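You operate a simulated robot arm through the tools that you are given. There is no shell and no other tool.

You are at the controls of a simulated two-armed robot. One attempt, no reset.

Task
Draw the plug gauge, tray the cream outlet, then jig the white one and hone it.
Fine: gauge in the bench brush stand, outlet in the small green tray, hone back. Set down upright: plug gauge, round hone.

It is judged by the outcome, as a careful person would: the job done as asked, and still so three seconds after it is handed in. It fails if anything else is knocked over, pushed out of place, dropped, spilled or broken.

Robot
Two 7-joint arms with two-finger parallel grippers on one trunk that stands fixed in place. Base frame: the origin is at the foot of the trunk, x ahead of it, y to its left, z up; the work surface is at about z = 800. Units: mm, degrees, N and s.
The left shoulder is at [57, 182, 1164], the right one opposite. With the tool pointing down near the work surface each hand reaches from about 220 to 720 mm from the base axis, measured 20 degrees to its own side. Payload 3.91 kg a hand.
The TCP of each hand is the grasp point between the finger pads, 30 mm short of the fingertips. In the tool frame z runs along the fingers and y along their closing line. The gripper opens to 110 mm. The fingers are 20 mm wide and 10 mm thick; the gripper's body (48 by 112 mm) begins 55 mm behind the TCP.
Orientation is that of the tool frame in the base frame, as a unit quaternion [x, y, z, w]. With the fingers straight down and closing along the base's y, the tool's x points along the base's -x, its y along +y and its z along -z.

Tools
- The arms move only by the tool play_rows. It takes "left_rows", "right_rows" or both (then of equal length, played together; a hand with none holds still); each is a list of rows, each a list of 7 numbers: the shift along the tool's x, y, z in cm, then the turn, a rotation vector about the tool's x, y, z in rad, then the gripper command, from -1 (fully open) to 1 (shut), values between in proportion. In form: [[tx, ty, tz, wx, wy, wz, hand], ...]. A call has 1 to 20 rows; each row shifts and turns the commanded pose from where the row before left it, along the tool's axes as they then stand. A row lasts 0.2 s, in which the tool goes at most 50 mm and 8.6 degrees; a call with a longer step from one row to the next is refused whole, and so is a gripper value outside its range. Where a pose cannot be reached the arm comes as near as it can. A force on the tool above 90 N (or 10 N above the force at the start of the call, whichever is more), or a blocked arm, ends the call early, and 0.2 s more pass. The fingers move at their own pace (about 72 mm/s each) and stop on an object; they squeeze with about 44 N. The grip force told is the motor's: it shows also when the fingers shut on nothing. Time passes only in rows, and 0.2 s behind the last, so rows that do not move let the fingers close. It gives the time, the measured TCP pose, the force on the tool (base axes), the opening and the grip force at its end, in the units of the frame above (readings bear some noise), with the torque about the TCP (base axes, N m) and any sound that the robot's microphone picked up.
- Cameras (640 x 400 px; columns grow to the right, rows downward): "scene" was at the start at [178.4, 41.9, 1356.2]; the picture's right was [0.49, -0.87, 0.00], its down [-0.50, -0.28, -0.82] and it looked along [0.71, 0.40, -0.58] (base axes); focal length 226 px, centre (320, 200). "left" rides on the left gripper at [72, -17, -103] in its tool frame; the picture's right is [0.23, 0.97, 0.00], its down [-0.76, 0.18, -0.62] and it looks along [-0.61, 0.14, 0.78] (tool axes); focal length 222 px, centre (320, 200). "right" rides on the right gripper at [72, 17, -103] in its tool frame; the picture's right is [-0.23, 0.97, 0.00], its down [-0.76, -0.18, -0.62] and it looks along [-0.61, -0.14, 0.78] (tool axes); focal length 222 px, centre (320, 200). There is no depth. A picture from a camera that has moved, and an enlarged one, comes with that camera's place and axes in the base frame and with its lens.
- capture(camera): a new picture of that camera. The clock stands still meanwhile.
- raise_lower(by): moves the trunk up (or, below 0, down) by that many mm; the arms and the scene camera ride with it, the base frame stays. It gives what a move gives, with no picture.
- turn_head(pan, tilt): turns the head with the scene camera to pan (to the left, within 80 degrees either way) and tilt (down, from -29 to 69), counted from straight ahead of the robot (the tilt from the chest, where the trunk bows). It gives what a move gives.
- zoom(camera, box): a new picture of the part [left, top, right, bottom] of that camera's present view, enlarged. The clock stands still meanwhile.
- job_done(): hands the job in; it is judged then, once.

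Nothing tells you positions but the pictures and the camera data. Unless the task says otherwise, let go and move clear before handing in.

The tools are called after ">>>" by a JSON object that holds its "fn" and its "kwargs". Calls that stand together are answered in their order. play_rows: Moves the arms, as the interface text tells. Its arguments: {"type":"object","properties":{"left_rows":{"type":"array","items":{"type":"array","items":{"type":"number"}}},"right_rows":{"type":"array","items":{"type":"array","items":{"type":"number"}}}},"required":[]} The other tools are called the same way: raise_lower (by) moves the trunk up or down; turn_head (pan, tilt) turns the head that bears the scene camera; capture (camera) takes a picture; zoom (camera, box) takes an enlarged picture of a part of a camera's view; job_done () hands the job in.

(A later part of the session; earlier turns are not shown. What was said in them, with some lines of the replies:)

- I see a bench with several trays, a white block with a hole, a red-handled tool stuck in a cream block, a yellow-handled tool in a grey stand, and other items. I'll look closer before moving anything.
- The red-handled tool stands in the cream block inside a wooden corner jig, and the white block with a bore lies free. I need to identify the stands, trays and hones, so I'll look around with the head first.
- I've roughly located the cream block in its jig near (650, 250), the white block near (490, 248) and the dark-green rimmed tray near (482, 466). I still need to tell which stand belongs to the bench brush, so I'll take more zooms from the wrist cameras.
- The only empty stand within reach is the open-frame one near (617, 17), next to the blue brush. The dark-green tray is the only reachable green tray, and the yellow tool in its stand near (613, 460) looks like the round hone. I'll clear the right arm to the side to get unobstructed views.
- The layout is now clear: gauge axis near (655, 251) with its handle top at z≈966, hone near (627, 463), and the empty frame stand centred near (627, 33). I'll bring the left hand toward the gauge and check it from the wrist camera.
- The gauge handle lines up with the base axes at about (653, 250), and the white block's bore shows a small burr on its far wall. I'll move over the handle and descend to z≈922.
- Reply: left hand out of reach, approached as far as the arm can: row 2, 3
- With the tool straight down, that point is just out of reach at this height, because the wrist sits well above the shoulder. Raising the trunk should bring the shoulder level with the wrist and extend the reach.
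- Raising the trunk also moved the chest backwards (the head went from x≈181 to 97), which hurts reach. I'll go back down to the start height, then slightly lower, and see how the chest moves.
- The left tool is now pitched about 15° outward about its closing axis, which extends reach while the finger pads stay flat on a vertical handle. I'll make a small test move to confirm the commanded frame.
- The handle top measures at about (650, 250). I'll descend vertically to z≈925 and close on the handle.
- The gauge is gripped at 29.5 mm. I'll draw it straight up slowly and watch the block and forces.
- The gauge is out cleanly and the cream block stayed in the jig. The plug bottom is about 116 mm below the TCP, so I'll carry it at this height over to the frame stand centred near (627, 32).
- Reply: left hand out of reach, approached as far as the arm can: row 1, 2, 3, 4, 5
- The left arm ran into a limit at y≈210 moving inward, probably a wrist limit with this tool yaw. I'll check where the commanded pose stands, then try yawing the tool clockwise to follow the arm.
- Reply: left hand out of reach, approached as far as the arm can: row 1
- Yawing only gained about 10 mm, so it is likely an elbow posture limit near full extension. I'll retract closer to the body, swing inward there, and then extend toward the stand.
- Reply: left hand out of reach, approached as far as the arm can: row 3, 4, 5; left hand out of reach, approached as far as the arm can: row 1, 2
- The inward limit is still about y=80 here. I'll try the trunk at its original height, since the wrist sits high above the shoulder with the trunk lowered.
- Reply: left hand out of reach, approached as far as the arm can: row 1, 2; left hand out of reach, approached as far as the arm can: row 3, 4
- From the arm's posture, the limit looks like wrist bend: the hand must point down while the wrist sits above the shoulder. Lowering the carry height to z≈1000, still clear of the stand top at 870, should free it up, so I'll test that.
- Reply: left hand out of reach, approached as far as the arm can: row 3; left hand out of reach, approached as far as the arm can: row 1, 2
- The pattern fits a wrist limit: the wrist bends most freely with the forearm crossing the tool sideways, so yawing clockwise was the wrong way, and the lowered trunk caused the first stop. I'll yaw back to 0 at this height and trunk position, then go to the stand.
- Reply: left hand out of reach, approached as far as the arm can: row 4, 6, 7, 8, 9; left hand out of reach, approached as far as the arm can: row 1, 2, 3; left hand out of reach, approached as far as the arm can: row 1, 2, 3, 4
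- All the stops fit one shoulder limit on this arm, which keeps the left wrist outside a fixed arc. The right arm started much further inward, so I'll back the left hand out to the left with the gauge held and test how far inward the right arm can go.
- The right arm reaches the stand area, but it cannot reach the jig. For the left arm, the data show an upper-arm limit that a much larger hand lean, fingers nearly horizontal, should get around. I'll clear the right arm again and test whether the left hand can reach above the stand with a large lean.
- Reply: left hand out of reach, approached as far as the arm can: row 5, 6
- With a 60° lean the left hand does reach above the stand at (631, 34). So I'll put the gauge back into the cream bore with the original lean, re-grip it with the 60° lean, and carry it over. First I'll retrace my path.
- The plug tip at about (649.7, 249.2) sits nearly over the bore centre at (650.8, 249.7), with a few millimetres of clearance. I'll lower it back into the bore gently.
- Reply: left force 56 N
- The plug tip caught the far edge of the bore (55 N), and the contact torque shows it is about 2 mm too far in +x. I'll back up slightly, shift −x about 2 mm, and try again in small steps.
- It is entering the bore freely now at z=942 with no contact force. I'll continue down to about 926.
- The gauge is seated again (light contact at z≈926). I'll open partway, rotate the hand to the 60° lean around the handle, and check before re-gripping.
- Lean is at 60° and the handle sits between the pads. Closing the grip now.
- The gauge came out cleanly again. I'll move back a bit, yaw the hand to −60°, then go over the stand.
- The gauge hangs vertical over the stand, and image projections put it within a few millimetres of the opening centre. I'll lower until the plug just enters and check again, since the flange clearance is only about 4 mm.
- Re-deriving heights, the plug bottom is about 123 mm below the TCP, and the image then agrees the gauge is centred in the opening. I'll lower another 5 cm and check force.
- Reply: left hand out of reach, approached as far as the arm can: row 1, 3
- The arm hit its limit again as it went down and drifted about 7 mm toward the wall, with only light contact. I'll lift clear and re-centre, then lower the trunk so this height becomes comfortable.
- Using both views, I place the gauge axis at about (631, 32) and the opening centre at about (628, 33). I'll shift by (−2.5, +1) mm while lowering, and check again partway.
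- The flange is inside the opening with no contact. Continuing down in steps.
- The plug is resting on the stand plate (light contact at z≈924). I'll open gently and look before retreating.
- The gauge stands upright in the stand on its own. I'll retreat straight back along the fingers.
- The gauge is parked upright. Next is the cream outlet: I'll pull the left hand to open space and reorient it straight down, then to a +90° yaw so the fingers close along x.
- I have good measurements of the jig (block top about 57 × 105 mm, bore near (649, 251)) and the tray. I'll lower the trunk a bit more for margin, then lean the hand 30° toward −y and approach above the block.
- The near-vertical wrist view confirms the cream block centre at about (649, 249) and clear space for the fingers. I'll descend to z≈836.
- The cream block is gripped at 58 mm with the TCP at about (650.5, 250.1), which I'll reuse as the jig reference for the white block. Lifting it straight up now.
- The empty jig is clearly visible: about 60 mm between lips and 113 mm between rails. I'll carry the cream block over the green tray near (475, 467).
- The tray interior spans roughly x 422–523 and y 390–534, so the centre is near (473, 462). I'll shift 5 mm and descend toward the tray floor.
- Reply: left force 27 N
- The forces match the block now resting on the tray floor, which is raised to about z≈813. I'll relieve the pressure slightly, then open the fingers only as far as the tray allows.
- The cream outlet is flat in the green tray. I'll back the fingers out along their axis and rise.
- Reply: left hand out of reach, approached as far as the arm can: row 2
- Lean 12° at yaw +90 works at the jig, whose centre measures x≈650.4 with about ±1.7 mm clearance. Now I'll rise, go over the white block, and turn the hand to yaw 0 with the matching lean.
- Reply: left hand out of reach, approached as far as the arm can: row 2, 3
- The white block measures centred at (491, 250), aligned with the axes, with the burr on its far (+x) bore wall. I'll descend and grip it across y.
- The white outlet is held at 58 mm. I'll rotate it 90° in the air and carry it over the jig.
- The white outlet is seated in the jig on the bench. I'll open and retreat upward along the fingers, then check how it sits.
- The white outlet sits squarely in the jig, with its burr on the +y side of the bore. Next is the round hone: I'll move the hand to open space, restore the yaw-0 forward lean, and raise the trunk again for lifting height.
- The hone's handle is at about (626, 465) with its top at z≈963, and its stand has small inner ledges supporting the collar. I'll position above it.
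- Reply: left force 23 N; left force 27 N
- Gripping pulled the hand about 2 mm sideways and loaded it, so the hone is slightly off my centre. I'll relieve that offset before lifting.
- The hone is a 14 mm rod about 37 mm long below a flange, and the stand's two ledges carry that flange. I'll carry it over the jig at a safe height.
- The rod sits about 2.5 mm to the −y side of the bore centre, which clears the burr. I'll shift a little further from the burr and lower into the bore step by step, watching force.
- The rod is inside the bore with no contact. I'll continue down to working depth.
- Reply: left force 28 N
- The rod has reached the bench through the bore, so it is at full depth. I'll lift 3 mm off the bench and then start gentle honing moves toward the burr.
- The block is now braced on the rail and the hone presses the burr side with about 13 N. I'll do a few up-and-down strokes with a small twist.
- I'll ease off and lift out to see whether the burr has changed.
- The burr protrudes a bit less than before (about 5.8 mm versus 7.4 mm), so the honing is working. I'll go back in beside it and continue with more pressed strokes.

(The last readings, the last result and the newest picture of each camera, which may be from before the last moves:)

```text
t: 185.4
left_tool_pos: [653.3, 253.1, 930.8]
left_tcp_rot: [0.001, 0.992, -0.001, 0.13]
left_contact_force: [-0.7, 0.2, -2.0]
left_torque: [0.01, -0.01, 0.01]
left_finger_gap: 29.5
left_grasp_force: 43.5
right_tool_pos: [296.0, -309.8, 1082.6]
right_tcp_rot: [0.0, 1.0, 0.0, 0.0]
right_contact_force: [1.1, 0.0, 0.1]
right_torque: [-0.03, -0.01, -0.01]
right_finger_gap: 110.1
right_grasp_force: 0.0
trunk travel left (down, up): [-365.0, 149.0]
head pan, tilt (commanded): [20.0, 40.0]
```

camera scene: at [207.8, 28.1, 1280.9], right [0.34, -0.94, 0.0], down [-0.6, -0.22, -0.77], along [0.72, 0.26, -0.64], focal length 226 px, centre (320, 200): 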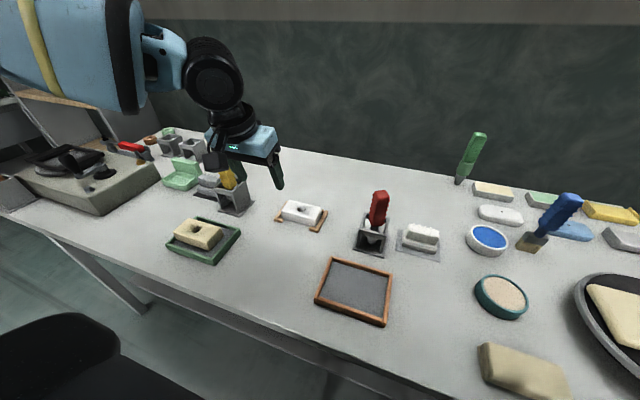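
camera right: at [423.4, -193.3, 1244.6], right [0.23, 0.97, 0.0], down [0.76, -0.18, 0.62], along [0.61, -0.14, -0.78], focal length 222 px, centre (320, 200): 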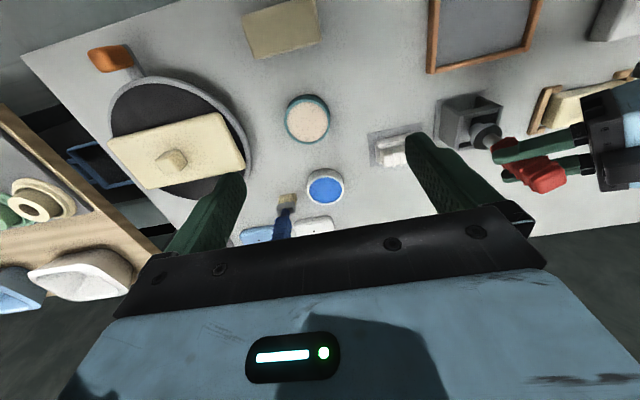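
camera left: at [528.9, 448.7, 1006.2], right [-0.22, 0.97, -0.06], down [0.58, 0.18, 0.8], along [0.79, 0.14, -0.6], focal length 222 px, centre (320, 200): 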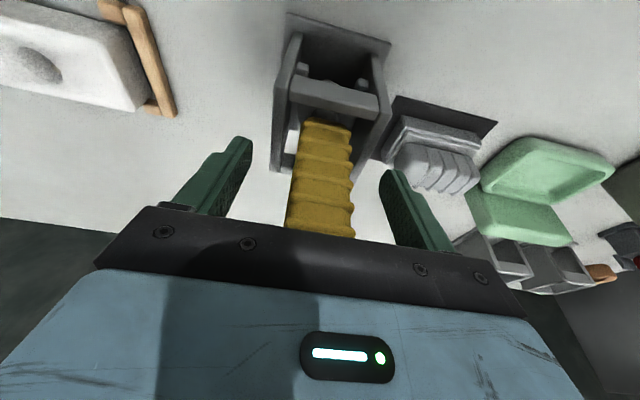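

Inserted again without contact. I'll press +y and run a longer set of strokes.

>>> {"fn": "play_rows", "kwargs": {"left_rows": [[0, 0.2, 0, 0, 0, 0, 1], [0, 0.15, 0, 0, 0, 0, 1], [0, 0, 0, 0, 0, 0, 1]]}}

>>> {"fn": "play_rows", "kwargs": {"left_rows": [[-0.26, 0.02, -0.966, -0.026, 0, -0.0966, 1], [0.26, 0, 0.966, 0.026, 0, 0.0966, 1], [-0.26, 0.02, -0.966, 0.026, 0, 0.0966, 1], [0.26, 0, 0.966, -0.026, 0, -0.0966, 1], [-0.26, 0.02, -0.966, -0.026, 0, -0.0966, 1], [0.26, 0, 0.966, 0.026, 0, 0.0966, 1], [-0.26, 0.02, -0.966, 0.026, 0, 0.0966, 1], [0.26, 0, 0.966, -0.026, 0, -0.0966, 1], [-0.26, 0.02, -0.966, -0.026, 0, -0.0966, 1], [0.26, 0, 0.966, 0.026, 0, 0.0966, 1], [0, 0, 0, 0, 0, 0, 1]]}}

```text
t: 186.2
left_tool_pos: [652.1, 255.8, 932.4]
left_tcp_rot: [0.001, 0.992, 0.0, 0.13]
left_contact_force: [-0.5, -2.1, -1.9]
left_torque: [-0.19, 0.05, 0.0]
left_finger_gap: 29.7
left_grasp_force: 44.0
right_tool_pos: [295.9, -311.0, 1083.6]
right_tcp_rot: [0.0, 1.0, 0.0, 0.0]
right_contact_force: [-0.2, -0.2, 0.5]
right_torque: [-0.01, 0.01, 0.01]
right_finger_gap: 110.0
right_grasp_force: 0.1
trunk travel left (down, up): [-365.0, 149.0]
head pan, tilt (commanded): [20.0, 40.0]
```

```text
t: 188.6
left_tool_pos: [654.4, 254.8, 930.9]
left_tcp_rot: [0.001, 0.992, 0.001, 0.13]
left_contact_force: [0.3, -0.9, -1.4]
left_torque: [-0.03, 0.03, 0.0]
left_finger_gap: 29.6
left_grasp_force: 44.2
right_tool_pos: [296.2, -310.2, 1083.2]
right_tcp_rot: [0.0, 1.0, 0.0, 0.0]
right_contact_force: [-0.1, 0.3, 0.2]
right_torque: [-0.03, -0.02, 0.03]
right_finger_gap: 110.1
right_grasp_force: 0.1
trunk travel left (down, up): [-365.0, 149.0]
head pan, tilt (commanded): [20.0, 40.0]
```

>>> {"fn": "play_rows", "kwargs": {"left_rows": [[0, 0.2, 0, 0, 0, 0, 1], [0, 0, 0, 0, 0, 0, 1]]}}

>>> {"fn": "play_rows", "kwargs": {"left_rows": [[-0.26, 0.02, -0.966, -0.026, 0, -0.0966, 1], [0.26, 0, 0.966, 0.026, 0, 0.0966, 1], [-0.26, 0.02, -0.966, 0.026, 0, 0.0966, 1], [0.26, 0, 0.966, -0.026, 0, -0.0966, 1], [-0.26, 0.02, -0.966, -0.026, 0, -0.0966, 1], [0.26, 0, 0.966, 0.026, 0, 0.0966, 1], [-0.26, 0.02, -0.966, 0.026, 0, 0.0966, 1], [0.26, 0, 0.966, -0.026, 0, -0.0966, 1], [0, 0, 0, 0, 0, 0, 1]]}}

>>> {"fn": "zoom", "kwargs": {"camera": "scene", "box": [270, 150, 340, 230]}}

```text
t: 189.2
left_tool_pos: [655.7, 256.3, 932.3]
left_tcp_rot: [0.001, 0.992, 0.0, 0.13]
left_contact_force: [1.1, -8.0, -1.9]
left_torque: [-0.82, -0.09, 0.03]
left_finger_gap: 29.6
left_grasp_force: 44.2
right_tool_pos: [294.7, -310.2, 1082.3]
right_tcp_rot: [-0.001, 1.0, 0.001, 0.001]
right_contact_force: [-0.5, -0.1, -0.8]
right_torque: [-0.01, -0.01, 0.01]
right_finger_gap: 109.7
right_grasp_force: 0.0
trunk travel left (down, up): [-365.0, 149.0]
head pan, tilt (commanded): [20.0, 40.0]
```

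```text
t: 191.2
left_tool_pos: [654.5, 259.4, 931.7]
left_tcp_rot: [0.001, 0.992, 0.0, 0.13]
left_contact_force: [-0.4, -0.6, -1.1]
left_torque: [0.01, -0.02, 0.01]
left_finger_gap: 29.5
left_grasp_force: 44.4
right_tool_pos: [295.9, -310.0, 1082.6]
right_tcp_rot: [0.0, 1.0, 0.0, 0.001]
right_contact_force: [-0.7, -0.1, 0.2]
right_torque: [0.02, 0.02, 0.01]
right_finger_gap: 110.0
right_grasp_force: 0.0
trunk travel left (down, up): [-365.0, 149.0]
head pan, tilt (commanded): [20.0, 40.0]
```

```text
5.00 times, centred on (305, 190) of scene
camera zoom: at [207.4, 28.1, 1281.0], right [0.34, -0.94, 0.0], down [-0.6, -0.22, -0.77], along [0.72, 0.26, -0.64], focal length 1128 px, centre (395, 250)
```

zoom: 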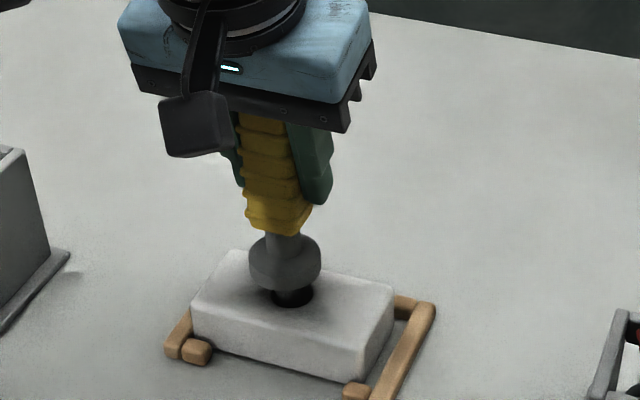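

The resistance dropped while the hone advanced about 3 mm, so the burr seems to have worn off. I'll lift out and look.

>>> {"fn": "play_rows", "kwargs": {"left_rows": [[0, -0.4, 0, 0, 0, 0, 1], [-0.52, 0, -1.93, 0, 0, 0, 1], [-0.78, 0, -2.9, 0, 0, 0, 1], [-0.78, 0, -2.9, 0, 0, 0, 1], [0, 0, 0, 0, 0, 0, 1]]}}

>>> {"fn": "zoom", "kwargs": {"camera": "left", "box": [260, 10, 400, 140]}}

>>> {"fn": "zoom", "kwargs": {"camera": "scene", "box": [292, 193, 322, 216]}}

```text
t: 192.4
left_tool_pos: [655.7, 255.2, 1011.2]
left_tcp_rot: [0.002, 0.991, 0.0, 0.13]
left_contact_force: [-0.1, 0.2, -1.4]
left_torque: [0.03, 0.01, 0.0]
left_finger_gap: 29.5
left_grasp_force: 43.4
right_tool_pos: [296.2, -309.6, 1083.8]
right_tcp_rot: [0.0, 1.0, 0.0, -0.001]
right_contact_force: [0.1, -0.3, 0.2]
right_torque: [0.0, -0.01, -0.01]
right_finger_gap: 110.1
right_grasp_force: 0.1
trunk travel left (down, up): [-365.0, 149.0]
head pan, tilt (commanded): [20.0, 40.0]
```

```text
3.08 times, centred on (330, 75) of left
camera zoom: at [558.1, 237.5, 1092.7], right [-0.22, 0.97, -0.06], down [0.58, 0.18, 0.8], along [0.79, 0.14, -0.6], focal length 684 px, centre (289, 585)
```

zoom: 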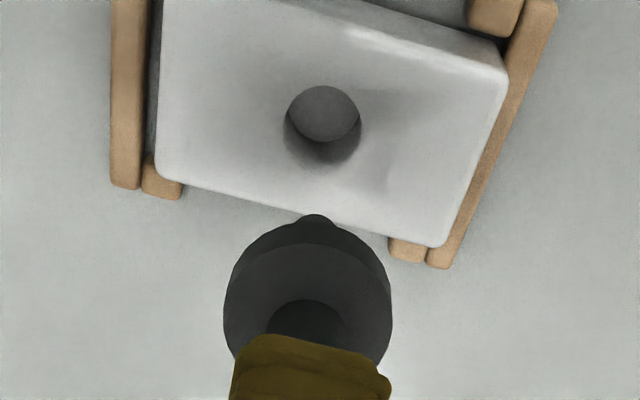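

```text
16.00 times, centred on (307, 204) of scene
camera zoom: at [208.1, 28.3, 1280.9], right [0.34, -0.94, 0.0], down [-0.6, -0.22, -0.77], along [0.72, 0.26, -0.64], focal length 3610 px, centre (528, 128)
```

zoom: 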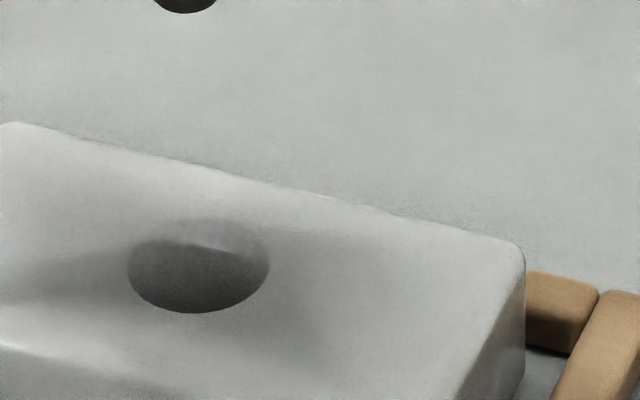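

The bore is clean; the burr is gone. The block has shifted about 5 mm toward the +y rail, so I'll reinsert the rod and gently nudge it back to the middle of the jig.

>>> {"fn": "play_rows", "kwargs": {"left_rows": [[0.78, 0, 2.9, 0, 0, 0, 1], [0.78, 0, 2.9, 0, 0, 0, 1], [0.13, 0, 0.483, 0, 0, 0, 1], [0, 0, 0, 0, 0, 0, 1]]}}

>>> {"fn": "play_rows", "kwargs": {"left_rows": [[0.13, 0, 0.483, 0, 0, 0, 1], [0.13, 0, 0.483, 0, 0, 0, 1], [0, 0, 0, 0, 0, 0, 1]]}}

>>> {"fn": "play_rows", "kwargs": {"left_rows": [[0, -0.3, 0, 0, 0, 0, 1], [0, -0.3, 0, 0, 0, 0, 1], [0, 0, 0, 0, 0, 0, 1]]}}

```text
t: 193.4
left_tool_pos: [653.9, 255.7, 945.9]
left_tcp_rot: [0.001, 0.992, -0.001, 0.129]
left_contact_force: [0.4, 0.2, -2.2]
left_torque: [0.05, 0.01, 0.01]
left_finger_gap: 29.4
left_grasp_force: 44.3
right_tool_pos: [296.2, -309.9, 1082.6]
right_tcp_rot: [0.0, 1.0, 0.0, -0.001]
right_contact_force: [0.0, 0.6, 0.0]
right_torque: [-0.02, 0.0, 0.03]
right_finger_gap: 110.2
right_grasp_force: 0.1
trunk travel left (down, up): [-365.0, 149.0]
head pan, tilt (commanded): [20.0, 40.0]
```

```text
t: 194.2
left_tool_pos: [654.5, 254.6, 935.0]
left_tcp_rot: [0.001, 0.991, 0.0, 0.13]
left_contact_force: [-0.4, 0.4, -2.1]
left_torque: [0.01, 0.01, 0.01]
left_finger_gap: 29.7
left_grasp_force: 44.2
right_tool_pos: [295.8, -309.1, 1082.2]
right_tcp_rot: [0.0, 1.0, 0.0, 0.0]
right_contact_force: [-0.1, 0.0, -0.7]
right_torque: [0.04, 0.0, -0.01]
right_finger_gap: 110.0
right_grasp_force: 0.1
trunk travel left (down, up): [-365.0, 149.0]
head pan, tilt (commanded): [20.0, 40.0]
```

```text
t: 195.0
left_tool_pos: [652.7, 249.1, 937.1]
left_tcp_rot: [0.001, 0.992, 0.0, 0.129]
left_contact_force: [0.0, 0.6, -0.9]
left_torque: [0.02, 0.0, -0.02]
left_finger_gap: 29.6
left_grasp_force: 44.2
right_tool_pos: [294.6, -309.4, 1083.1]
right_tcp_rot: [-0.001, 1.0, 0.0, -0.001]
right_contact_force: [-0.5, -0.3, -0.8]
right_torque: [-0.01, 0.01, 0.0]
right_finger_gap: 110.1
right_grasp_force: 0.0
trunk travel left (down, up): [-365.0, 149.0]
head pan, tilt (commanded): [20.0, 40.0]
```

>>> {"fn": "play_rows", "kwargs": {"left_rows": [[0.117, -0.1, 0.435, 0, 0, 0, 1], [0, -0.1, 0, 0, 0, 0, 1], [0, 0, 0, 0, 0, 0, 1]]}}

>>> {"fn": "play_rows", "kwargs": {"left_rows": [[0, -0.15, 0, 0, 0, 0, 1], [0, 0, 0, 0, 0, 0, 1]]}}

>>> {"fn": "play_rows", "kwargs": {"left_rows": [[0, -0.15, 0, 0, 0, 0, 1], [0, 0, 0, 0, 0, 0, 1]]}}

>>> {"fn": "zoom", "kwargs": {"camera": "scene", "box": [270, 150, 340, 230]}}

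```text
t: 195.8
left_tool_pos: [653.4, 246.7, 932.0]
left_tcp_rot: [0.001, 0.992, 0.0, 0.13]
left_contact_force: [0.1, 1.9, -0.1]
left_torque: [0.18, 0.02, -0.04]
left_finger_gap: 29.5
left_grasp_force: 44.0
right_tool_pos: [295.4, -309.1, 1083.3]
right_tcp_rot: [0.0, 1.0, 0.0, 0.0]
right_contact_force: [0.3, 0.0, -0.2]
right_torque: [0.0, -0.01, 0.03]
right_finger_gap: 110.1
right_grasp_force: 0.1
trunk travel left (down, up): [-365.0, 149.0]
head pan, tilt (commanded): [20.0, 40.0]
```

```text
t: 196.4
left_tool_pos: [653.2, 245.0, 931.1]
left_tcp_rot: [0.0, 0.992, 0.0, 0.129]
left_contact_force: [0.1, 2.0, -0.6]
left_torque: [0.18, -0.03, 0.01]
left_finger_gap: 29.7
left_grasp_force: 43.6
right_tool_pos: [296.1, -310.0, 1082.2]
right_tcp_rot: [0.001, 1.0, -0.001, 0.0]
right_contact_force: [-0.1, 0.3, 0.1]
right_torque: [0.02, 0.0, -0.04]
right_finger_gap: 110.2
right_grasp_force: 0.1
trunk travel left (down, up): [-365.0, 149.0]
head pan, tilt (commanded): [20.0, 40.0]
```

```text
t: 197.0
left_tool_pos: [654.1, 242.1, 932.3]
left_tcp_rot: [0.001, 0.992, 0.0, 0.129]
left_contact_force: [-0.5, 1.0, -1.7]
left_torque: [0.06, 0.06, -0.04]
left_finger_gap: 29.7
left_grasp_force: 44.1
right_tool_pos: [295.7, -309.7, 1082.8]
right_tcp_rot: [0.0, 1.0, 0.0, -0.001]
right_contact_force: [0.1, -0.2, 0.3]
right_torque: [0.04, -0.04, 0.0]
right_finger_gap: 109.9
right_grasp_force: 0.1
trunk travel left (down, up): [-365.0, 149.0]
head pan, tilt (commanded): [20.0, 40.0]
```

```text
5.00 times, centred on (305, 190) of scene
camera zoom: at [207.7, 28.2, 1281.0], right [0.34, -0.94, 0.0], down [-0.6, -0.22, -0.77], along [0.72, 0.26, -0.64], focal length 1128 px, centre (395, 250)
```

zoom: 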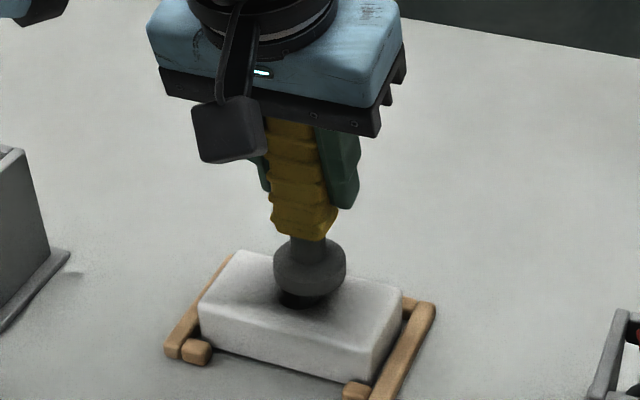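

The block is centred in the jig again. I'll ease off and withdraw the hone.

>>> {"fn": "play_rows", "kwargs": {"left_rows": [[0, 0.35, 0, 0, 0, 0, 1], [-0.26, 0, -0.966, 0, 0, 0, 1], [-0.52, 0, -1.93, 0, 0, 0, 1], [-0.78, 0, -2.9, 0, 0, 0, 1], [-0.78, 0, -2.9, 0, 0, 0, 1], [-0.78, 0, -2.9, 0, 0, 0, 1], [0, 0, 0, 0, 0, 0, 1]]}}

>>> {"fn": "capture", "kwargs": {"camera": "left"}}

>>> {"fn": "capture", "kwargs": {"camera": "scene"}}

>>> {"fn": "zoom", "kwargs": {"camera": "left", "box": [240, 0, 420, 140]}}

```text
t: 198.6
left_tool_pos: [653.8, 246.5, 1051.8]
left_tcp_rot: [0.001, 0.992, 0.001, 0.13]
left_contact_force: [0.4, -0.2, -1.7]
left_torque: [0.0, 0.0, -0.01]
left_finger_gap: 29.3
left_grasp_force: 43.8
right_tool_pos: [295.7, -308.9, 1082.8]
right_tcp_rot: [0.0, 1.0, 0.001, 0.0]
right_contact_force: [-0.4, 0.4, -0.6]
right_torque: [0.0, -0.04, 0.04]
right_finger_gap: 110.3
right_grasp_force: 0.2
trunk travel left (down, up): [-365.0, 149.0]
head pan, tilt (commanded): [20.0, 40.0]
```

```text
taken
camera left: at [556.3, 229.3, 1132.8], right [-0.22, 0.97, -0.06], down [0.58, 0.18, 0.8], along [0.79, 0.14, -0.6], focal length 222 px, centre (320, 200)
```

left: 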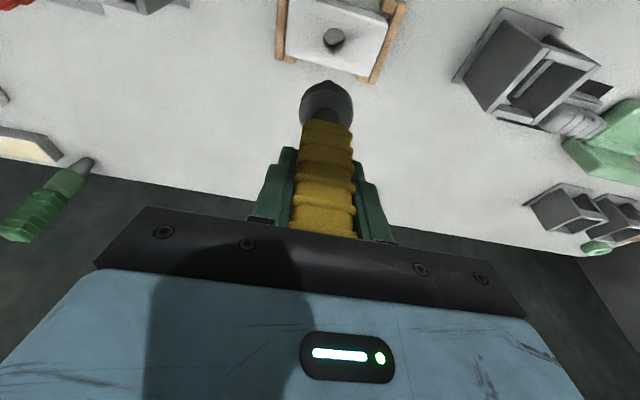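

```text
taken
camera scene: at [207.9, 28.2, 1280.9], right [0.34, -0.94, 0.0], down [-0.6, -0.22, -0.77], along [0.72, 0.26, -0.64], focal length 226 px, centre (320, 200)
```

scene: 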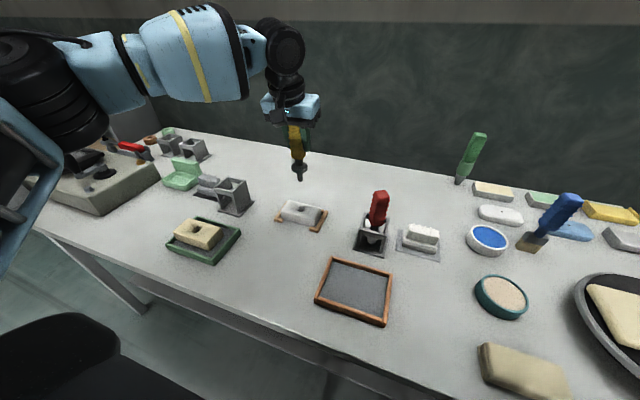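

```text
2.86 times, centred on (330, 70) of left
camera zoom: at [556.3, 229.3, 1132.8], right [-0.22, 0.97, -0.06], down [0.58, 0.18, 0.8], along [0.79, 0.14, -0.6], focal length 635 px, centre (291, 571)
```

zoom: 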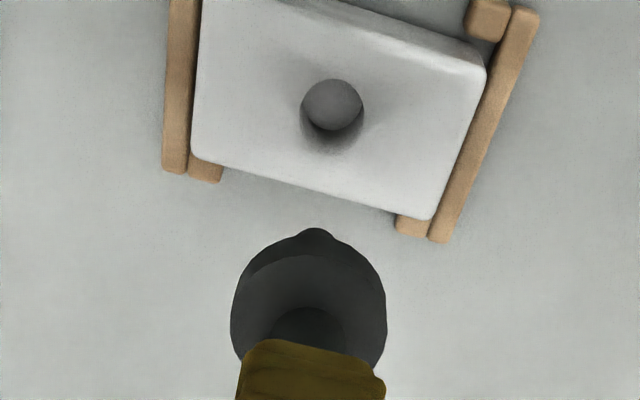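

The white outlet is honed and centred in the jig. Now I'll take the hone back over its stand, using the same hand position I lifted it from.

>>> {"fn": "play_rows", "kwargs": {"left_rows": [[0.444, 3.683, -0.12, 0, 0, 0, 1], [0.444, 3.683, -0.12, 0, 0, 0, 1], [0.444, 3.683, -0.12, 0, 0, 0, 1], [0.444, 3.683, -0.12, 0, 0, 0, 1], [0.444, 3.683, -0.12, 0, 0, 0, 1], [0.444, 3.683, -0.12, 0, 0, 0, 1], [0, 0, 0, 0, 0, 0, 1]]}}

>>> {"fn": "play_rows", "kwargs": {"left_rows": [[0, 0, 0, 0, 0, 0, 1]]}}

>>> {"fn": "play_rows", "kwargs": {"left_rows": [[0, 0, 0, 0, 0, 0, 1]]}}

>>> {"fn": "zoom", "kwargs": {"camera": "left", "box": [240, 0, 420, 180]}}

>>> {"fn": "zoom", "kwargs": {"camera": "scene", "box": [190, 100, 280, 230]}}

```text
t: 200.2
left_tool_pos: [624.9, 467.1, 1050.9]
left_tcp_rot: [0.001, 0.992, 0.0, 0.13]
left_contact_force: [-0.1, -0.4, -1.5]
left_torque: [0.02, -0.03, -0.01]
left_finger_gap: 29.5
left_grasp_force: 44.3
right_tool_pos: [295.3, -310.3, 1083.6]
right_tcp_rot: [0.0, 1.0, 0.0, 0.0]
right_contact_force: [-0.8, 0.4, 0.5]
right_torque: [0.03, -0.02, 0.0]
right_finger_gap: 110.1
right_grasp_force: 0.1
trunk travel left (down, up): [-365.0, 149.0]
head pan, tilt (commanded): [20.0, 40.0]
```

```text
t: 200.6
left_tool_pos: [625.6, 467.6, 1051.8]
left_tcp_rot: [0.001, 0.992, 0.0, 0.129]
left_contact_force: [-0.2, -0.2, -0.5]
left_torque: [0.03, 0.0, 0.02]
left_finger_gap: 29.6
left_grasp_force: 43.6
right_tool_pos: [295.2, -309.6, 1082.9]
right_tcp_rot: [0.001, 1.0, 0.0, 0.001]
right_contact_force: [0.5, -0.1, 0.3]
right_torque: [0.02, -0.01, 0.0]
right_finger_gap: 110.0
right_grasp_force: 0.1
trunk travel left (down, up): [-365.0, 149.0]
head pan, tilt (commanded): [20.0, 40.0]
```

```text
t: 201.0
left_tool_pos: [624.4, 466.6, 1051.1]
left_tcp_rot: [0.001, 0.991, -0.001, 0.13]
left_contact_force: [0.3, 0.1, -1.9]
left_torque: [0.01, 0.0, -0.03]
left_finger_gap: 29.5
left_grasp_force: 44.0
right_tool_pos: [294.3, -310.6, 1083.5]
right_tcp_rot: [0.001, 1.0, 0.0, 0.0]
right_contact_force: [0.4, 0.6, -0.1]
right_torque: [-0.04, -0.01, 0.03]
right_finger_gap: 110.3
right_grasp_force: 0.1
trunk travel left (down, up): [-365.0, 149.0]
head pan, tilt (commanded): [20.0, 40.0]
```

```text
2.22 times, centred on (330, 90) of left
camera zoom: at [528.8, 450.3, 1132.8], right [-0.22, 0.97, -0.06], down [0.58, 0.18, 0.8], along [0.79, 0.14, -0.6], focal length 494 px, centre (298, 444)
```

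zoom: 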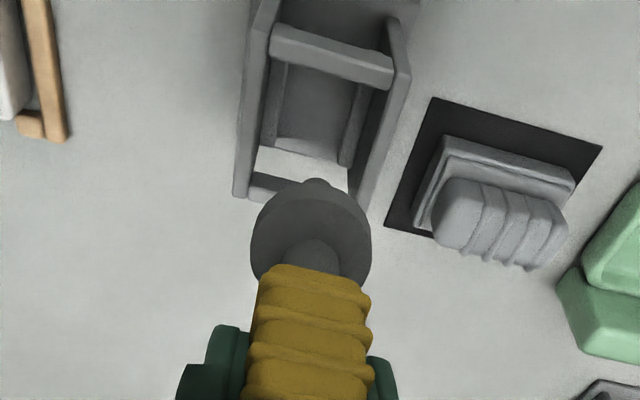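

```text
3.08 times, centred on (235, 165) of scene
camera zoom: at [207.7, 28.1, 1281.0], right [0.34, -0.94, 0.0], down [-0.6, -0.22, -0.77], along [0.72, 0.26, -0.64], focal length 694 px, centre (582, 308)
```

zoom: 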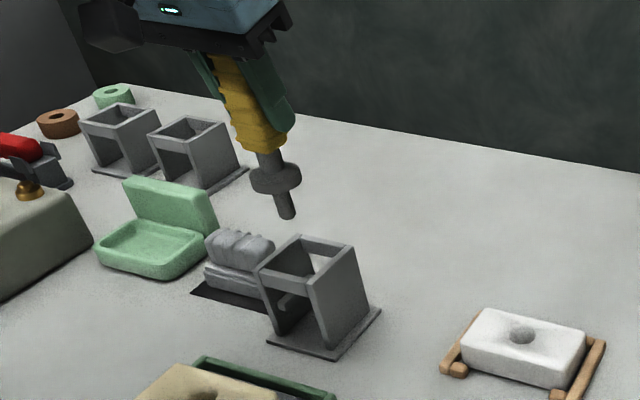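

The view matches the one right after lifting, so I'm over the stand as before (this stand is a little taller, top ≈ 885). I'll lower partway and re-check before the flange enters.

>>> {"fn": "play_rows", "kwargs": {"left_rows": [[0.5, 0, 1.96, 0, 0, 0, 1], [0.5, 0, 1.96, 0, 0, 0, 1], [0.5, 0, 1.96, 0, 0, 0, 1], [0.5, 0, 1.96, 0, 0, 0, 1], [0, 0, 0, 0, 0, 0, 1]]}}

>>> {"fn": "zoom", "kwargs": {"camera": "left", "box": [240, 0, 420, 180]}}

>>> {"fn": "zoom", "kwargs": {"camera": "scene", "box": [195, 130, 265, 220]}}

```text
t: 202.2
left_tool_pos: [625.3, 467.1, 970.3]
left_tcp_rot: [0.0, 0.991, 0.0, 0.13]
left_contact_force: [-0.4, 0.1, -1.7]
left_torque: [0.01, 0.0, 0.04]
left_finger_gap: 29.7
left_grasp_force: 44.1
right_tool_pos: [295.9, -310.2, 1082.5]
right_tcp_rot: [0.0, 1.0, 0.001, 0.0]
right_contact_force: [1.1, 0.4, 0.9]
right_torque: [-0.02, 0.02, 0.0]
right_finger_gap: 110.2
right_grasp_force: 0.2
trunk travel left (down, up): [-365.0, 149.0]
head pan, tilt (commanded): [20.0, 40.0]
```

```text
2.22 times, centred on (330, 90) of left
camera zoom: at [529.1, 450.0, 1051.7], right [-0.22, 0.97, -0.06], down [0.58, 0.18, 0.8], along [0.79, 0.14, -0.6], focal length 494 px, centre (298, 444)
```

zoom: 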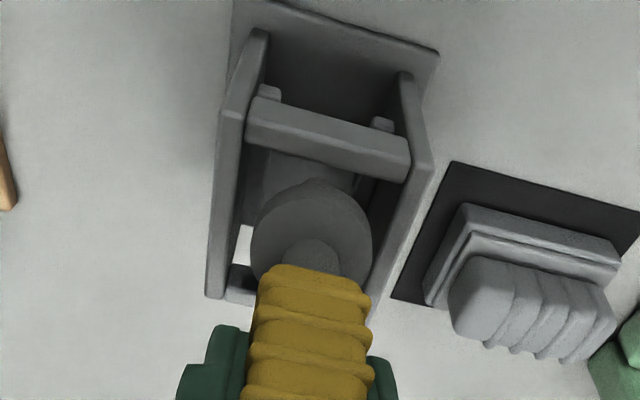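

```text
4.44 times, centred on (230, 175) of scene
camera zoom: at [207.5, 28.0, 1281.0], right [0.34, -0.94, 0.0], down [-0.6, -0.22, -0.77], along [0.72, 0.26, -0.64], focal length 1003 px, centre (720, 311)
```

zoom: 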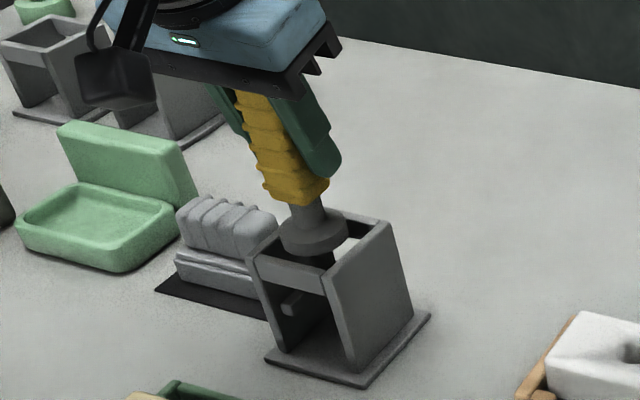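

The flange lines up with the opening to within about 1.5 mm. Continuing down in small steps with force checks.

>>> {"fn": "play_rows", "kwargs": {"left_rows": [[0.13, -0.05, 0.483, 0, 0, 0, 1], [0.13, 0, 0.483, 0, 0, 0, 1], [0.13, 0, 0.483, 0, 0, 0, 1], [0.13, 0, 0.483, 0, 0, 0, 1], [0, 0, 0, 0, 0, 0, 1]]}}

>>> {"fn": "play_rows", "kwargs": {"left_rows": [[0.13, 0, 0.483, 0, 0, 0, 1], [0.13, 0, 0.483, 0, 0, 0, 1], [0, 0, 0, 0, 0, 0, 1]]}}

>>> {"fn": "zoom", "kwargs": {"camera": "left", "box": [240, 0, 420, 180]}}

```text
t: 203.4
left_tool_pos: [627.9, 467.9, 950.8]
left_tcp_rot: [0.001, 0.992, 0.0, 0.13]
left_contact_force: [0.1, 0.4, -1.5]
left_torque: [-0.01, 0.0, -0.03]
left_finger_gap: 29.4
left_grasp_force: 44.1
right_tool_pos: [295.5, -310.5, 1083.1]
right_tcp_rot: [0.0, 1.0, 0.0, -0.001]
right_contact_force: [-0.1, 0.0, -0.4]
right_torque: [0.0, -0.05, -0.01]
right_finger_gap: 110.2
right_grasp_force: 0.1
trunk travel left (down, up): [-365.0, 149.0]
head pan, tilt (commanded): [20.0, 40.0]
```

```text
t: 204.2
left_tool_pos: [626.5, 468.8, 941.3]
left_tcp_rot: [0.001, 0.992, -0.001, 0.129]
left_contact_force: [0.7, 0.1, -1.5]
left_torque: [0.0, -0.01, -0.01]
left_finger_gap: 29.5
left_grasp_force: 44.2
right_tool_pos: [295.5, -310.0, 1082.0]
right_tcp_rot: [0.0, 1.0, 0.0, 0.0]
right_contact_force: [-0.5, 0.6, -0.3]
right_torque: [-0.03, 0.01, -0.02]
right_finger_gap: 110.2
right_grasp_force: 0.1
trunk travel left (down, up): [-365.0, 149.0]
head pan, tilt (commanded): [20.0, 40.0]
```

```text
2.22 times, centred on (330, 90) of left
camera zoom: at [530.8, 450.6, 1022.5], right [-0.22, 0.97, -0.06], down [0.58, 0.18, 0.8], along [0.79, 0.14, -0.6], focal length 494 px, centre (298, 444)
```

zoom: 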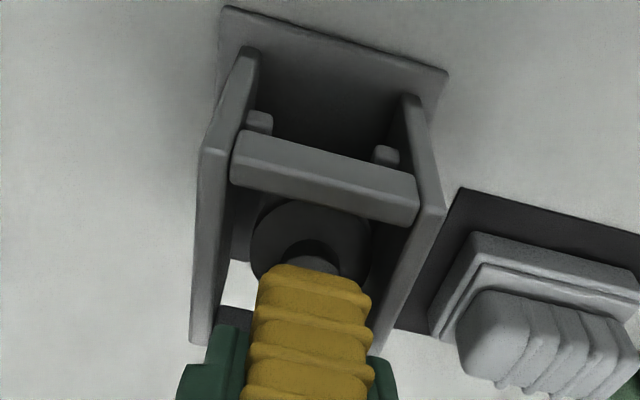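

>>> {"fn": "play_rows", "kwargs": {"left_rows": [[0.13, -0.05, 0.483, 0, 0, 0, 1], [0.104, 0, 0.386, 0, 0, 0, 1], [0, 0, 0, 0, 0, 0, 1]]}}

>>> {"fn": "play_rows", "kwargs": {"left_rows": [[0.052, 0, 0.193, 0, 0, 0, 1], [0, 0, 0, 0, 0, 0, 1]]}}

>>> {"fn": "play_rows", "kwargs": {"left_rows": [[0.052, 0, 0.193, 0, 0, 0, 1], [0, 0, 0, 0, 0, 0, 1]]}}

```text
t: 205.0
left_tool_pos: [627.3, 466.3, 931.6]
left_tcp_rot: [0.001, 0.992, -0.001, 0.129]
left_contact_force: [0.3, 0.5, -1.4]
left_torque: [-0.02, 0.0, 0.04]
left_finger_gap: 29.7
left_grasp_force: 43.7
right_tool_pos: [296.3, -308.6, 1082.1]
right_tcp_rot: [0.0, 1.0, 0.0, 0.001]
right_contact_force: [0.2, -0.4, 0.5]
right_torque: [0.0, 0.0, -0.01]
right_finger_gap: 109.8
right_grasp_force: 0.0
trunk travel left (down, up): [-365.0, 149.0]
head pan, tilt (commanded): [20.0, 40.0]
```

```text
t: 205.6
left_tool_pos: [628.7, 466.7, 930.6]
left_tcp_rot: [0.001, 0.992, 0.0, 0.13]
left_contact_force: [1.0, -0.3, -0.3]
left_torque: [-0.02, 0.03, -0.05]
left_finger_gap: 29.2
left_grasp_force: 44.1
right_tool_pos: [295.5, -309.5, 1083.0]
right_tcp_rot: [-0.001, 1.0, 0.0, 0.0]
right_contact_force: [0.0, 0.3, 0.2]
right_torque: [-0.02, 0.03, -0.02]
right_finger_gap: 109.8
right_grasp_force: 0.1
trunk travel left (down, up): [-365.0, 149.0]
head pan, tilt (commanded): [20.0, 40.0]
```

```text
t: 206.2
left_tool_pos: [628.3, 467.2, 927.7]
left_tcp_rot: [0.001, 0.992, 0.0, 0.13]
left_contact_force: [1.1, -0.1, -1.4]
left_torque: [0.02, -0.03, -0.02]
left_finger_gap: 29.4
left_grasp_force: 43.9
right_tool_pos: [295.1, -310.2, 1082.8]
right_tcp_rot: [0.0, 1.0, 0.0, 0.0]
right_contact_force: [-0.2, 0.1, 0.1]
right_torque: [-0.02, -0.01, -0.01]
right_finger_gap: 109.9
right_grasp_force: 0.2
trunk travel left (down, up): [-365.0, 149.0]
head pan, tilt (commanded): [20.0, 40.0]
```

>>> {"fn": "play_rows", "kwargs": {"left_rows": [[0.039, 0, 0.145, 0, 0, 0, 1], [0, 0, 0, 0, 0, 0, 1]]}}

>>> {"fn": "play_rows", "kwargs": {"left_rows": [[0.039, 0, 0.145, 0, 0, 0, 1], [0, 0, 0, 0, 0, 0, 1]]}}

>>> {"fn": "zoom", "kwargs": {"camera": "scene", "box": [195, 130, 265, 220]}}

>>> {"fn": "zoom", "kwargs": {"camera": "left", "box": [240, 0, 420, 180]}}

```text
t: 206.8
left_tool_pos: [627.5, 468.7, 928.1]
left_tcp_rot: [0.001, 0.992, -0.001, 0.13]
left_contact_force: [-0.6, 0.2, 0.4]
left_torque: [-0.04, 0.02, -0.01]
left_finger_gap: 29.6
left_grasp_force: 44.1
right_tool_pos: [294.7, -309.0, 1082.6]
right_tcp_rot: [0.0, 1.0, 0.001, 0.0]
right_contact_force: [0.0, 0.3, -0.7]
right_torque: [0.0, 0.03, 0.01]
right_finger_gap: 110.2
right_grasp_force: 0.1
trunk travel left (down, up): [-365.0, 149.0]
head pan, tilt (commanded): [20.0, 40.0]
```

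```text
t: 207.4
left_tool_pos: [627.8, 467.5, 927.3]
left_tcp_rot: [0.001, 0.991, 0.0, 0.132]
left_contact_force: [-0.6, 3.6, 10.6]
left_torque: [0.03, 0.09, -0.04]
left_finger_gap: 29.6
left_grasp_force: 44.0
right_tool_pos: [295.1, -309.7, 1083.2]
right_tcp_rot: [0.0, 1.0, -0.001, 0.002]
right_contact_force: [0.7, -0.7, 0.7]
right_torque: [-0.03, 0.01, -0.04]
right_finger_gap: 110.0
right_grasp_force: 0.1
trunk travel left (down, up): [-365.0, 149.0]
head pan, tilt (commanded): [20.0, 40.0]
```

```text
4.44 times, centred on (230, 175) of scene
camera zoom: at [206.5, 27.8, 1281.3], right [0.34, -0.94, 0.0], down [-0.6, -0.22, -0.77], along [0.72, 0.26, -0.64], focal length 1003 px, centre (720, 311)
```

zoom: 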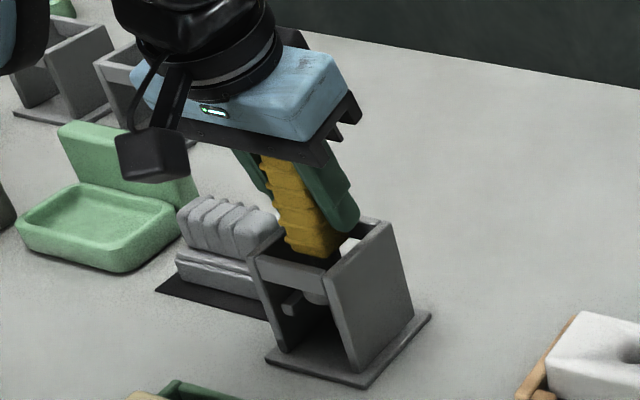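

```text
2.22 times, centred on (330, 90) of left
camera zoom: at [530.7, 449.7, 1008.6], right [-0.22, 0.97, -0.06], down [0.57, 0.18, 0.8], along [0.79, 0.14, -0.6], focal length 494 px, centre (298, 444)
```

zoom: 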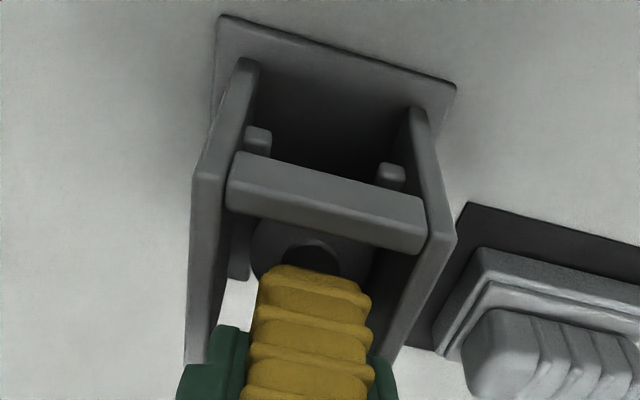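

The flange is back on its ledges at the same height it was lifted from. I'll ease the pressure, open gently and check.

>>> {"fn": "play_rows", "kwargs": {"left_rows": [[-0.026, 0, -0.097, 0, 0, 0, 1], [0, 0, 0, 0, 0, 0, 1]]}}

>>> {"fn": "play_rows", "kwargs": {"left_rows": [[0, 0, 0, 0, 0, 0, 0.44], [0, 0, 0, 0, 0, 0, 0.4], [0, 0, 0, 0, 0, 0, 0.3], [0, 0, 0, 0, 0, 0, 0.1], [0, 0, 0, 0, 0, 0, -0.1], [0, 0, 0, 0, 0, 0, -0.2], [0, 0, 0, 0, 0, 0, -0.2]]}}

>>> {"fn": "zoom", "kwargs": {"camera": "left", "box": [220, 0, 420, 240]}}

>>> {"fn": "zoom", "kwargs": {"camera": "scene", "box": [195, 130, 265, 220]}}

```text
t: 208.0
left_tool_pos: [627.0, 467.6, 925.6]
left_tcp_rot: [0.001, 0.992, 0.001, 0.13]
left_contact_force: [3.3, 3.6, 7.4]
left_torque: [0.14, -0.2, 0.05]
left_finger_gap: 29.3
left_grasp_force: 44.3
right_tool_pos: [295.4, -308.9, 1082.2]
right_tcp_rot: [0.0, 1.0, 0.001, -0.001]
right_contact_force: [0.1, -0.4, 0.4]
right_torque: [-0.06, 0.0, 0.03]
right_finger_gap: 109.9
right_grasp_force: 0.1
trunk travel left (down, up): [-365.0, 149.0]
head pan, tilt (commanded): [20.0, 40.0]
```

```text
t: 209.6
left_tool_pos: [628.6, 467.0, 925.4]
left_tcp_rot: [0.001, 0.992, 0.0, 0.129]
left_contact_force: [0.5, 0.5, 0.1]
left_torque: [0.0, -0.01, 0.0]
left_finger_gap: 65.9
left_grasp_force: 0.0
right_tool_pos: [295.6, -310.5, 1083.0]
right_tcp_rot: [0.0, 1.0, 0.0, 0.0]
right_contact_force: [0.2, -0.3, 0.3]
right_torque: [-0.02, -0.01, 0.01]
right_finger_gap: 110.2
right_grasp_force: 0.1
trunk travel left (down, up): [-365.0, 149.0]
head pan, tilt (commanded): [20.0, 40.0]
```

```text
1.67 times, centred on (320, 120) of left
camera zoom: at [531.2, 449.6, 1008.6], right [-0.22, 0.97, -0.06], down [0.58, 0.18, 0.8], along [0.79, 0.14, -0.6], focal length 370 px, centre (320, 333)
```

zoom: 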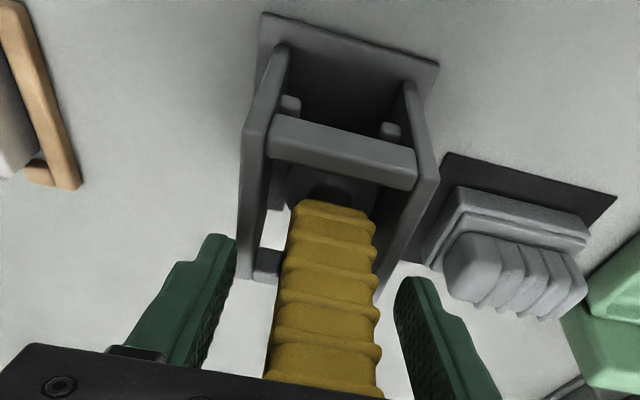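

```text
4.44 times, centred on (230, 175) of scene
camera zoom: at [207.6, 28.1, 1281.0], right [0.34, -0.94, 0.0], down [-0.6, -0.22, -0.77], along [0.72, 0.26, -0.64], focal length 1003 px, centre (720, 311)
```

zoom: 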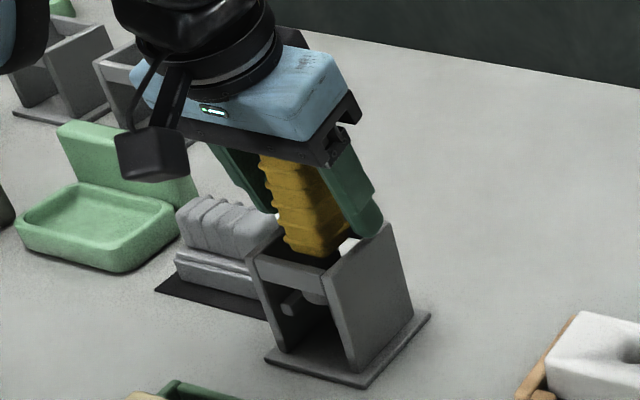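

The hone stands in its holder. I'll withdraw straight up and then move clear.

>>> {"fn": "play_rows", "kwargs": {"left_rows": [[-0.26, 0, -0.966, 0, 0, 0, -0.2], [-0.52, 0, -1.93, 0, 0, 0, -0.2], [-0.78, 0, -2.9, 0, 0, 0, -0.2], [-0.78, 0, -2.9, 0, 0, 0, -0.2], [-0.78, 0, -2.9, 0, 0, 0, -0.2], [0, 0, 0, 0, 0, 0, -0.2]]}}

>>> {"fn": "play_rows", "kwargs": {"left_rows": [[3.5, -1, -1.5, 0, 0, 0, -0.2], [3.5, -1, -1.5, 0, 0, 0, -0.2], [3.5, -1, -1.5, 0, 0, 0, -0.2], [3.5, -1, -1.5, 0, 0, 0, -0.2], [3.5, -1, -1.5, 0, 0, 0, -0.2], [0, 0, 0, 0, 0, 0, -0.2]]}}

>>> {"fn": "capture", "kwargs": {"camera": "left"}}

>>> {"fn": "capture", "kwargs": {"camera": "scene"}}

>>> {"fn": "zoom", "kwargs": {"camera": "scene", "box": [150, 130, 350, 270]}}

```text
t: 211.0
left_tool_pos: [628.2, 467.6, 1044.1]
left_tcp_rot: [0.001, 0.992, 0.0, 0.13]
left_contact_force: [-0.2, 0.8, -0.4]
left_torque: [0.03, -0.01, -0.03]
left_finger_gap: 66.2
left_grasp_force: 0.0
right_tool_pos: [295.6, -310.3, 1082.9]
right_tcp_rot: [0.0, 1.0, 0.0, 0.0]
right_contact_force: [0.2, 0.3, -1.0]
right_torque: [-0.04, 0.03, 0.02]
right_finger_gap: 110.0
right_grasp_force: 0.1
trunk travel left (down, up): [-365.0, 149.0]
head pan, tilt (commanded): [20.0, 40.0]
```

```text
t: 212.4
left_tool_pos: [439.8, 417.9, 1071.7]
left_tcp_rot: [0.001, 0.992, 0.0, 0.13]
left_contact_force: [0.0, -0.5, -0.2]
left_torque: [0.0, -0.03, 0.03]
left_finger_gap: 66.0
left_grasp_force: 0.1
right_tool_pos: [295.3, -309.6, 1083.1]
right_tcp_rot: [0.0, 1.0, 0.0, 0.0]
right_contact_force: [0.0, -0.3, 0.1]
right_torque: [0.02, 0.01, 0.0]
right_finger_gap: 109.9
right_grasp_force: 0.0
trunk travel left (down, up): [-365.0, 149.0]
head pan, tilt (commanded): [20.0, 40.0]
```

```text
taken
camera left: at [343.5, 400.1, 1154.4], right [-0.22, 0.97, -0.06], down [0.58, 0.18, 0.8], along [0.79, 0.14, -0.6], focal length 222 px, centre (320, 200)
```

left: 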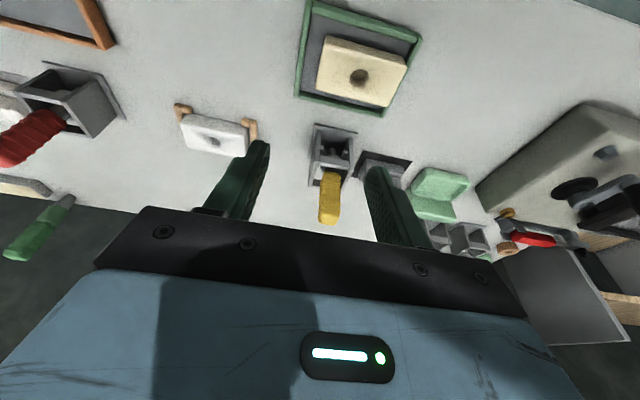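

```text
taken
camera scene: at [208.2, 28.0, 1280.9], right [0.34, -0.94, 0.0], down [-0.6, -0.22, -0.77], along [0.72, 0.26, -0.64], focal length 226 px, centre (320, 200)
```

scene: 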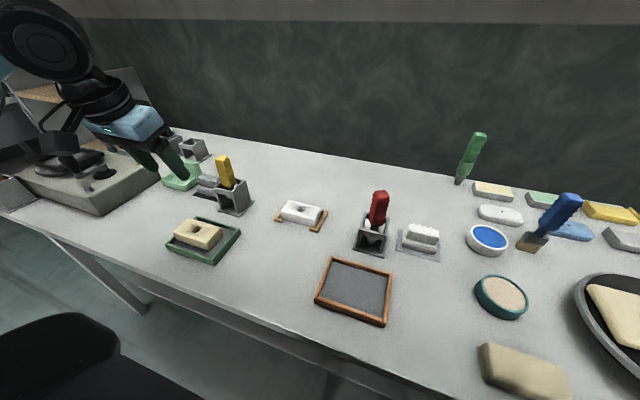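

```text
2.86 times, centred on (250, 200) of scene
camera zoom: at [208.2, 28.0, 1280.9], right [0.34, -0.94, 0.0], down [-0.6, -0.22, -0.77], along [0.72, 0.26, -0.64], focal length 645 px, centre (520, 200)
```

zoom: 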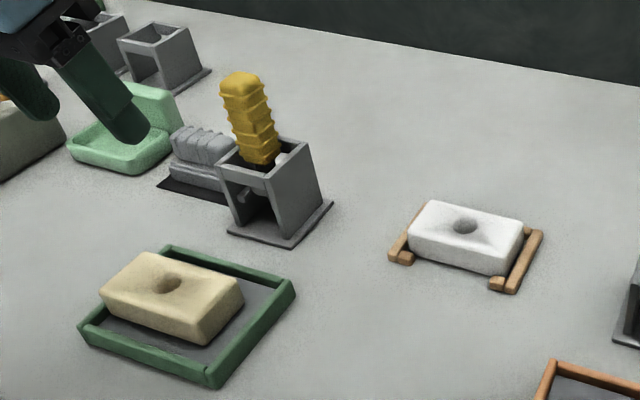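

Everything looks in place. I'll check the gauge and the rest of the bench once more before handing in.

>>> {"fn": "zoom", "kwargs": {"camera": "scene", "box": [310, 160, 450, 270]}}

>>> {"fn": "zoom", "kwargs": {"camera": "scene", "box": [260, 185, 345, 245]}}

>>> {"fn": "play_rows", "kwargs": {"left_rows": [[3, 0, -2, 0, 0, 0, -0.2], [3, 0, -2, 0, 0, 0, -0.2], [0, 0, 0, 0, 0, 0, -0.2], [0, 0, 0, 0, 0, 0, -0.2], [0, 0, 0, 0, 0, 0, -0.2], [0, 0, 0, 0, 0, 0, -0.2]]}}

>>> {"fn": "zoom", "kwargs": {"camera": "scene", "box": [150, 110, 310, 270]}}

```text
3.64 times, centred on (380, 215) of scene
camera zoom: at [208.2, 28.0, 1280.9], right [0.34, -0.94, 0.0], down [-0.6, -0.22, -0.77], along [0.72, 0.26, -0.64], focal length 820 px, centre (102, 146)
```

zoom: 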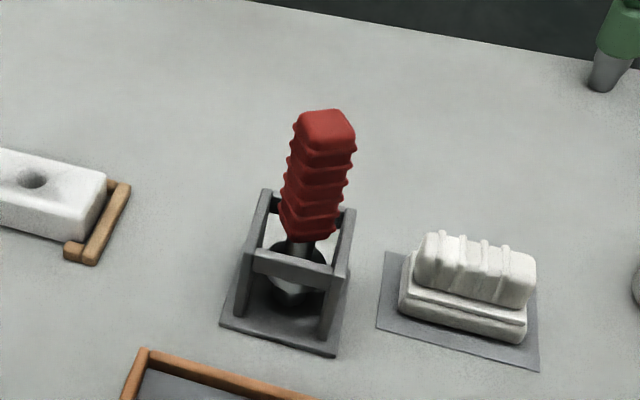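

```text
6.67 times, centred on (302, 215) of scene
camera zoom: at [208.2, 28.0, 1280.9], right [0.34, -0.94, 0.0], down [-0.6, -0.22, -0.77], along [0.72, 0.26, -0.64], focal length 1504 px, centre (437, 100)
```

zoom: 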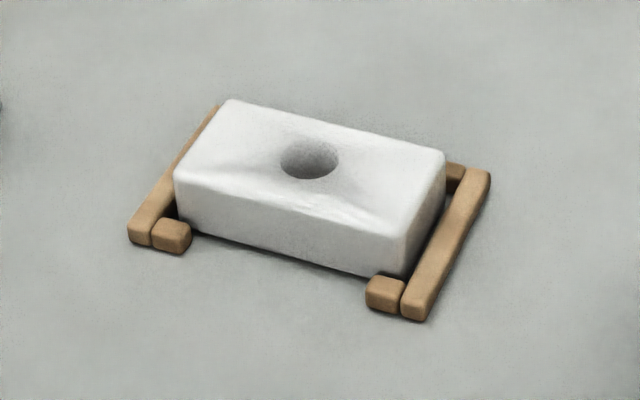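

```text
t: 213.8
left_tool_pos: [371.8, 419.1, 1095.8]
left_tcp_rot: [0.001, 0.992, 0.0, 0.13]
left_contact_force: [0.5, 0.4, -0.2]
left_torque: [0.0, -0.02, 0.0]
left_finger_gap: 66.1
left_grasp_force: 0.0
right_tool_pos: [295.9, -310.0, 1083.1]
right_tcp_rot: [-0.001, 1.0, 0.001, 0.0]
right_contact_force: [0.8, 0.2, -0.1]
right_torque: [0.02, -0.02, 0.01]
right_finger_gap: 110.2
right_grasp_force: 0.0
trunk travel left (down, up): [-365.0, 149.0]
head pan, tilt (commanded): [20.0, 40.0]
```

```text
2.50 times, centred on (230, 190) of scene
camera zoom: at [207.5, 28.1, 1281.0], right [0.34, -0.94, 0.0], down [-0.6, -0.22, -0.77], along [0.72, 0.26, -0.64], focal length 564 px, centre (545, 225)
```

zoom: 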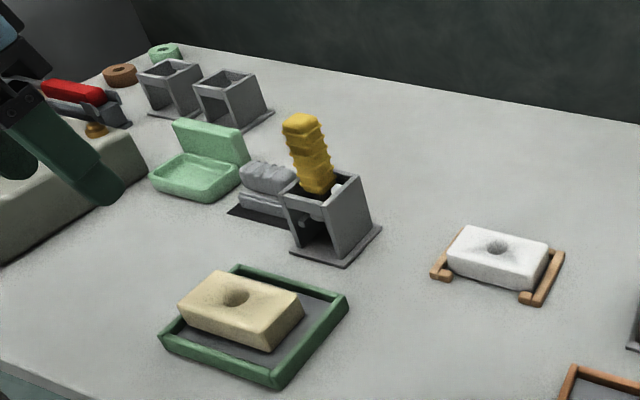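

The plug gauge is in the frame stand by the blue brush, and the cream outlet is in the green tray. The white outlet sits in the jig with its bore honed clean. The round hone is back upright in its own stand, and both hands are empty and clear, so I'm handing the job in.

>>> {"fn": "job_done", "kwargs": {}}

```text
The job is handed in.
```

The job is handed in, with everything where you asked as far as the last pictures show.

- **Plug gauge:** I drew it from the cream outlet and stood it in the open-frame stand beside the blue brush. It stands on its own; in the last picture it may lean 2–3°.
- **Cream outlet:** It lies flat in the green-rimmed tray.
- **White outlet:** It is in the jig and honed. The burr on its bore wall was visible before and is gone now.
- **Round hone:** It is back upright in its own stand.

- **My guesses:** Nothing on the bench is labelled, so two choices were guesses. I took the open-frame stand to be the bench brush stand because it was the only empty one within reach. I took the green-rimmed tray over the light-green dish, which was out of reach.
- **Extra steps:** The left arm could not reach that stand with its first grip. I put the gauge back into the cream outlet, re-gripped it at a steeper angle and drew it again. On the way back in, the plug briefly pressed on the edge of the cream outlet's bore with about 55 N before it seated. I saw no damage.
- **Jig position:** The white outlet slid about 5 mm toward one rail during honing, and I nudged it back to the middle.

In the last pictures nothing else looked knocked over or moved, and both hands are empty and clear.
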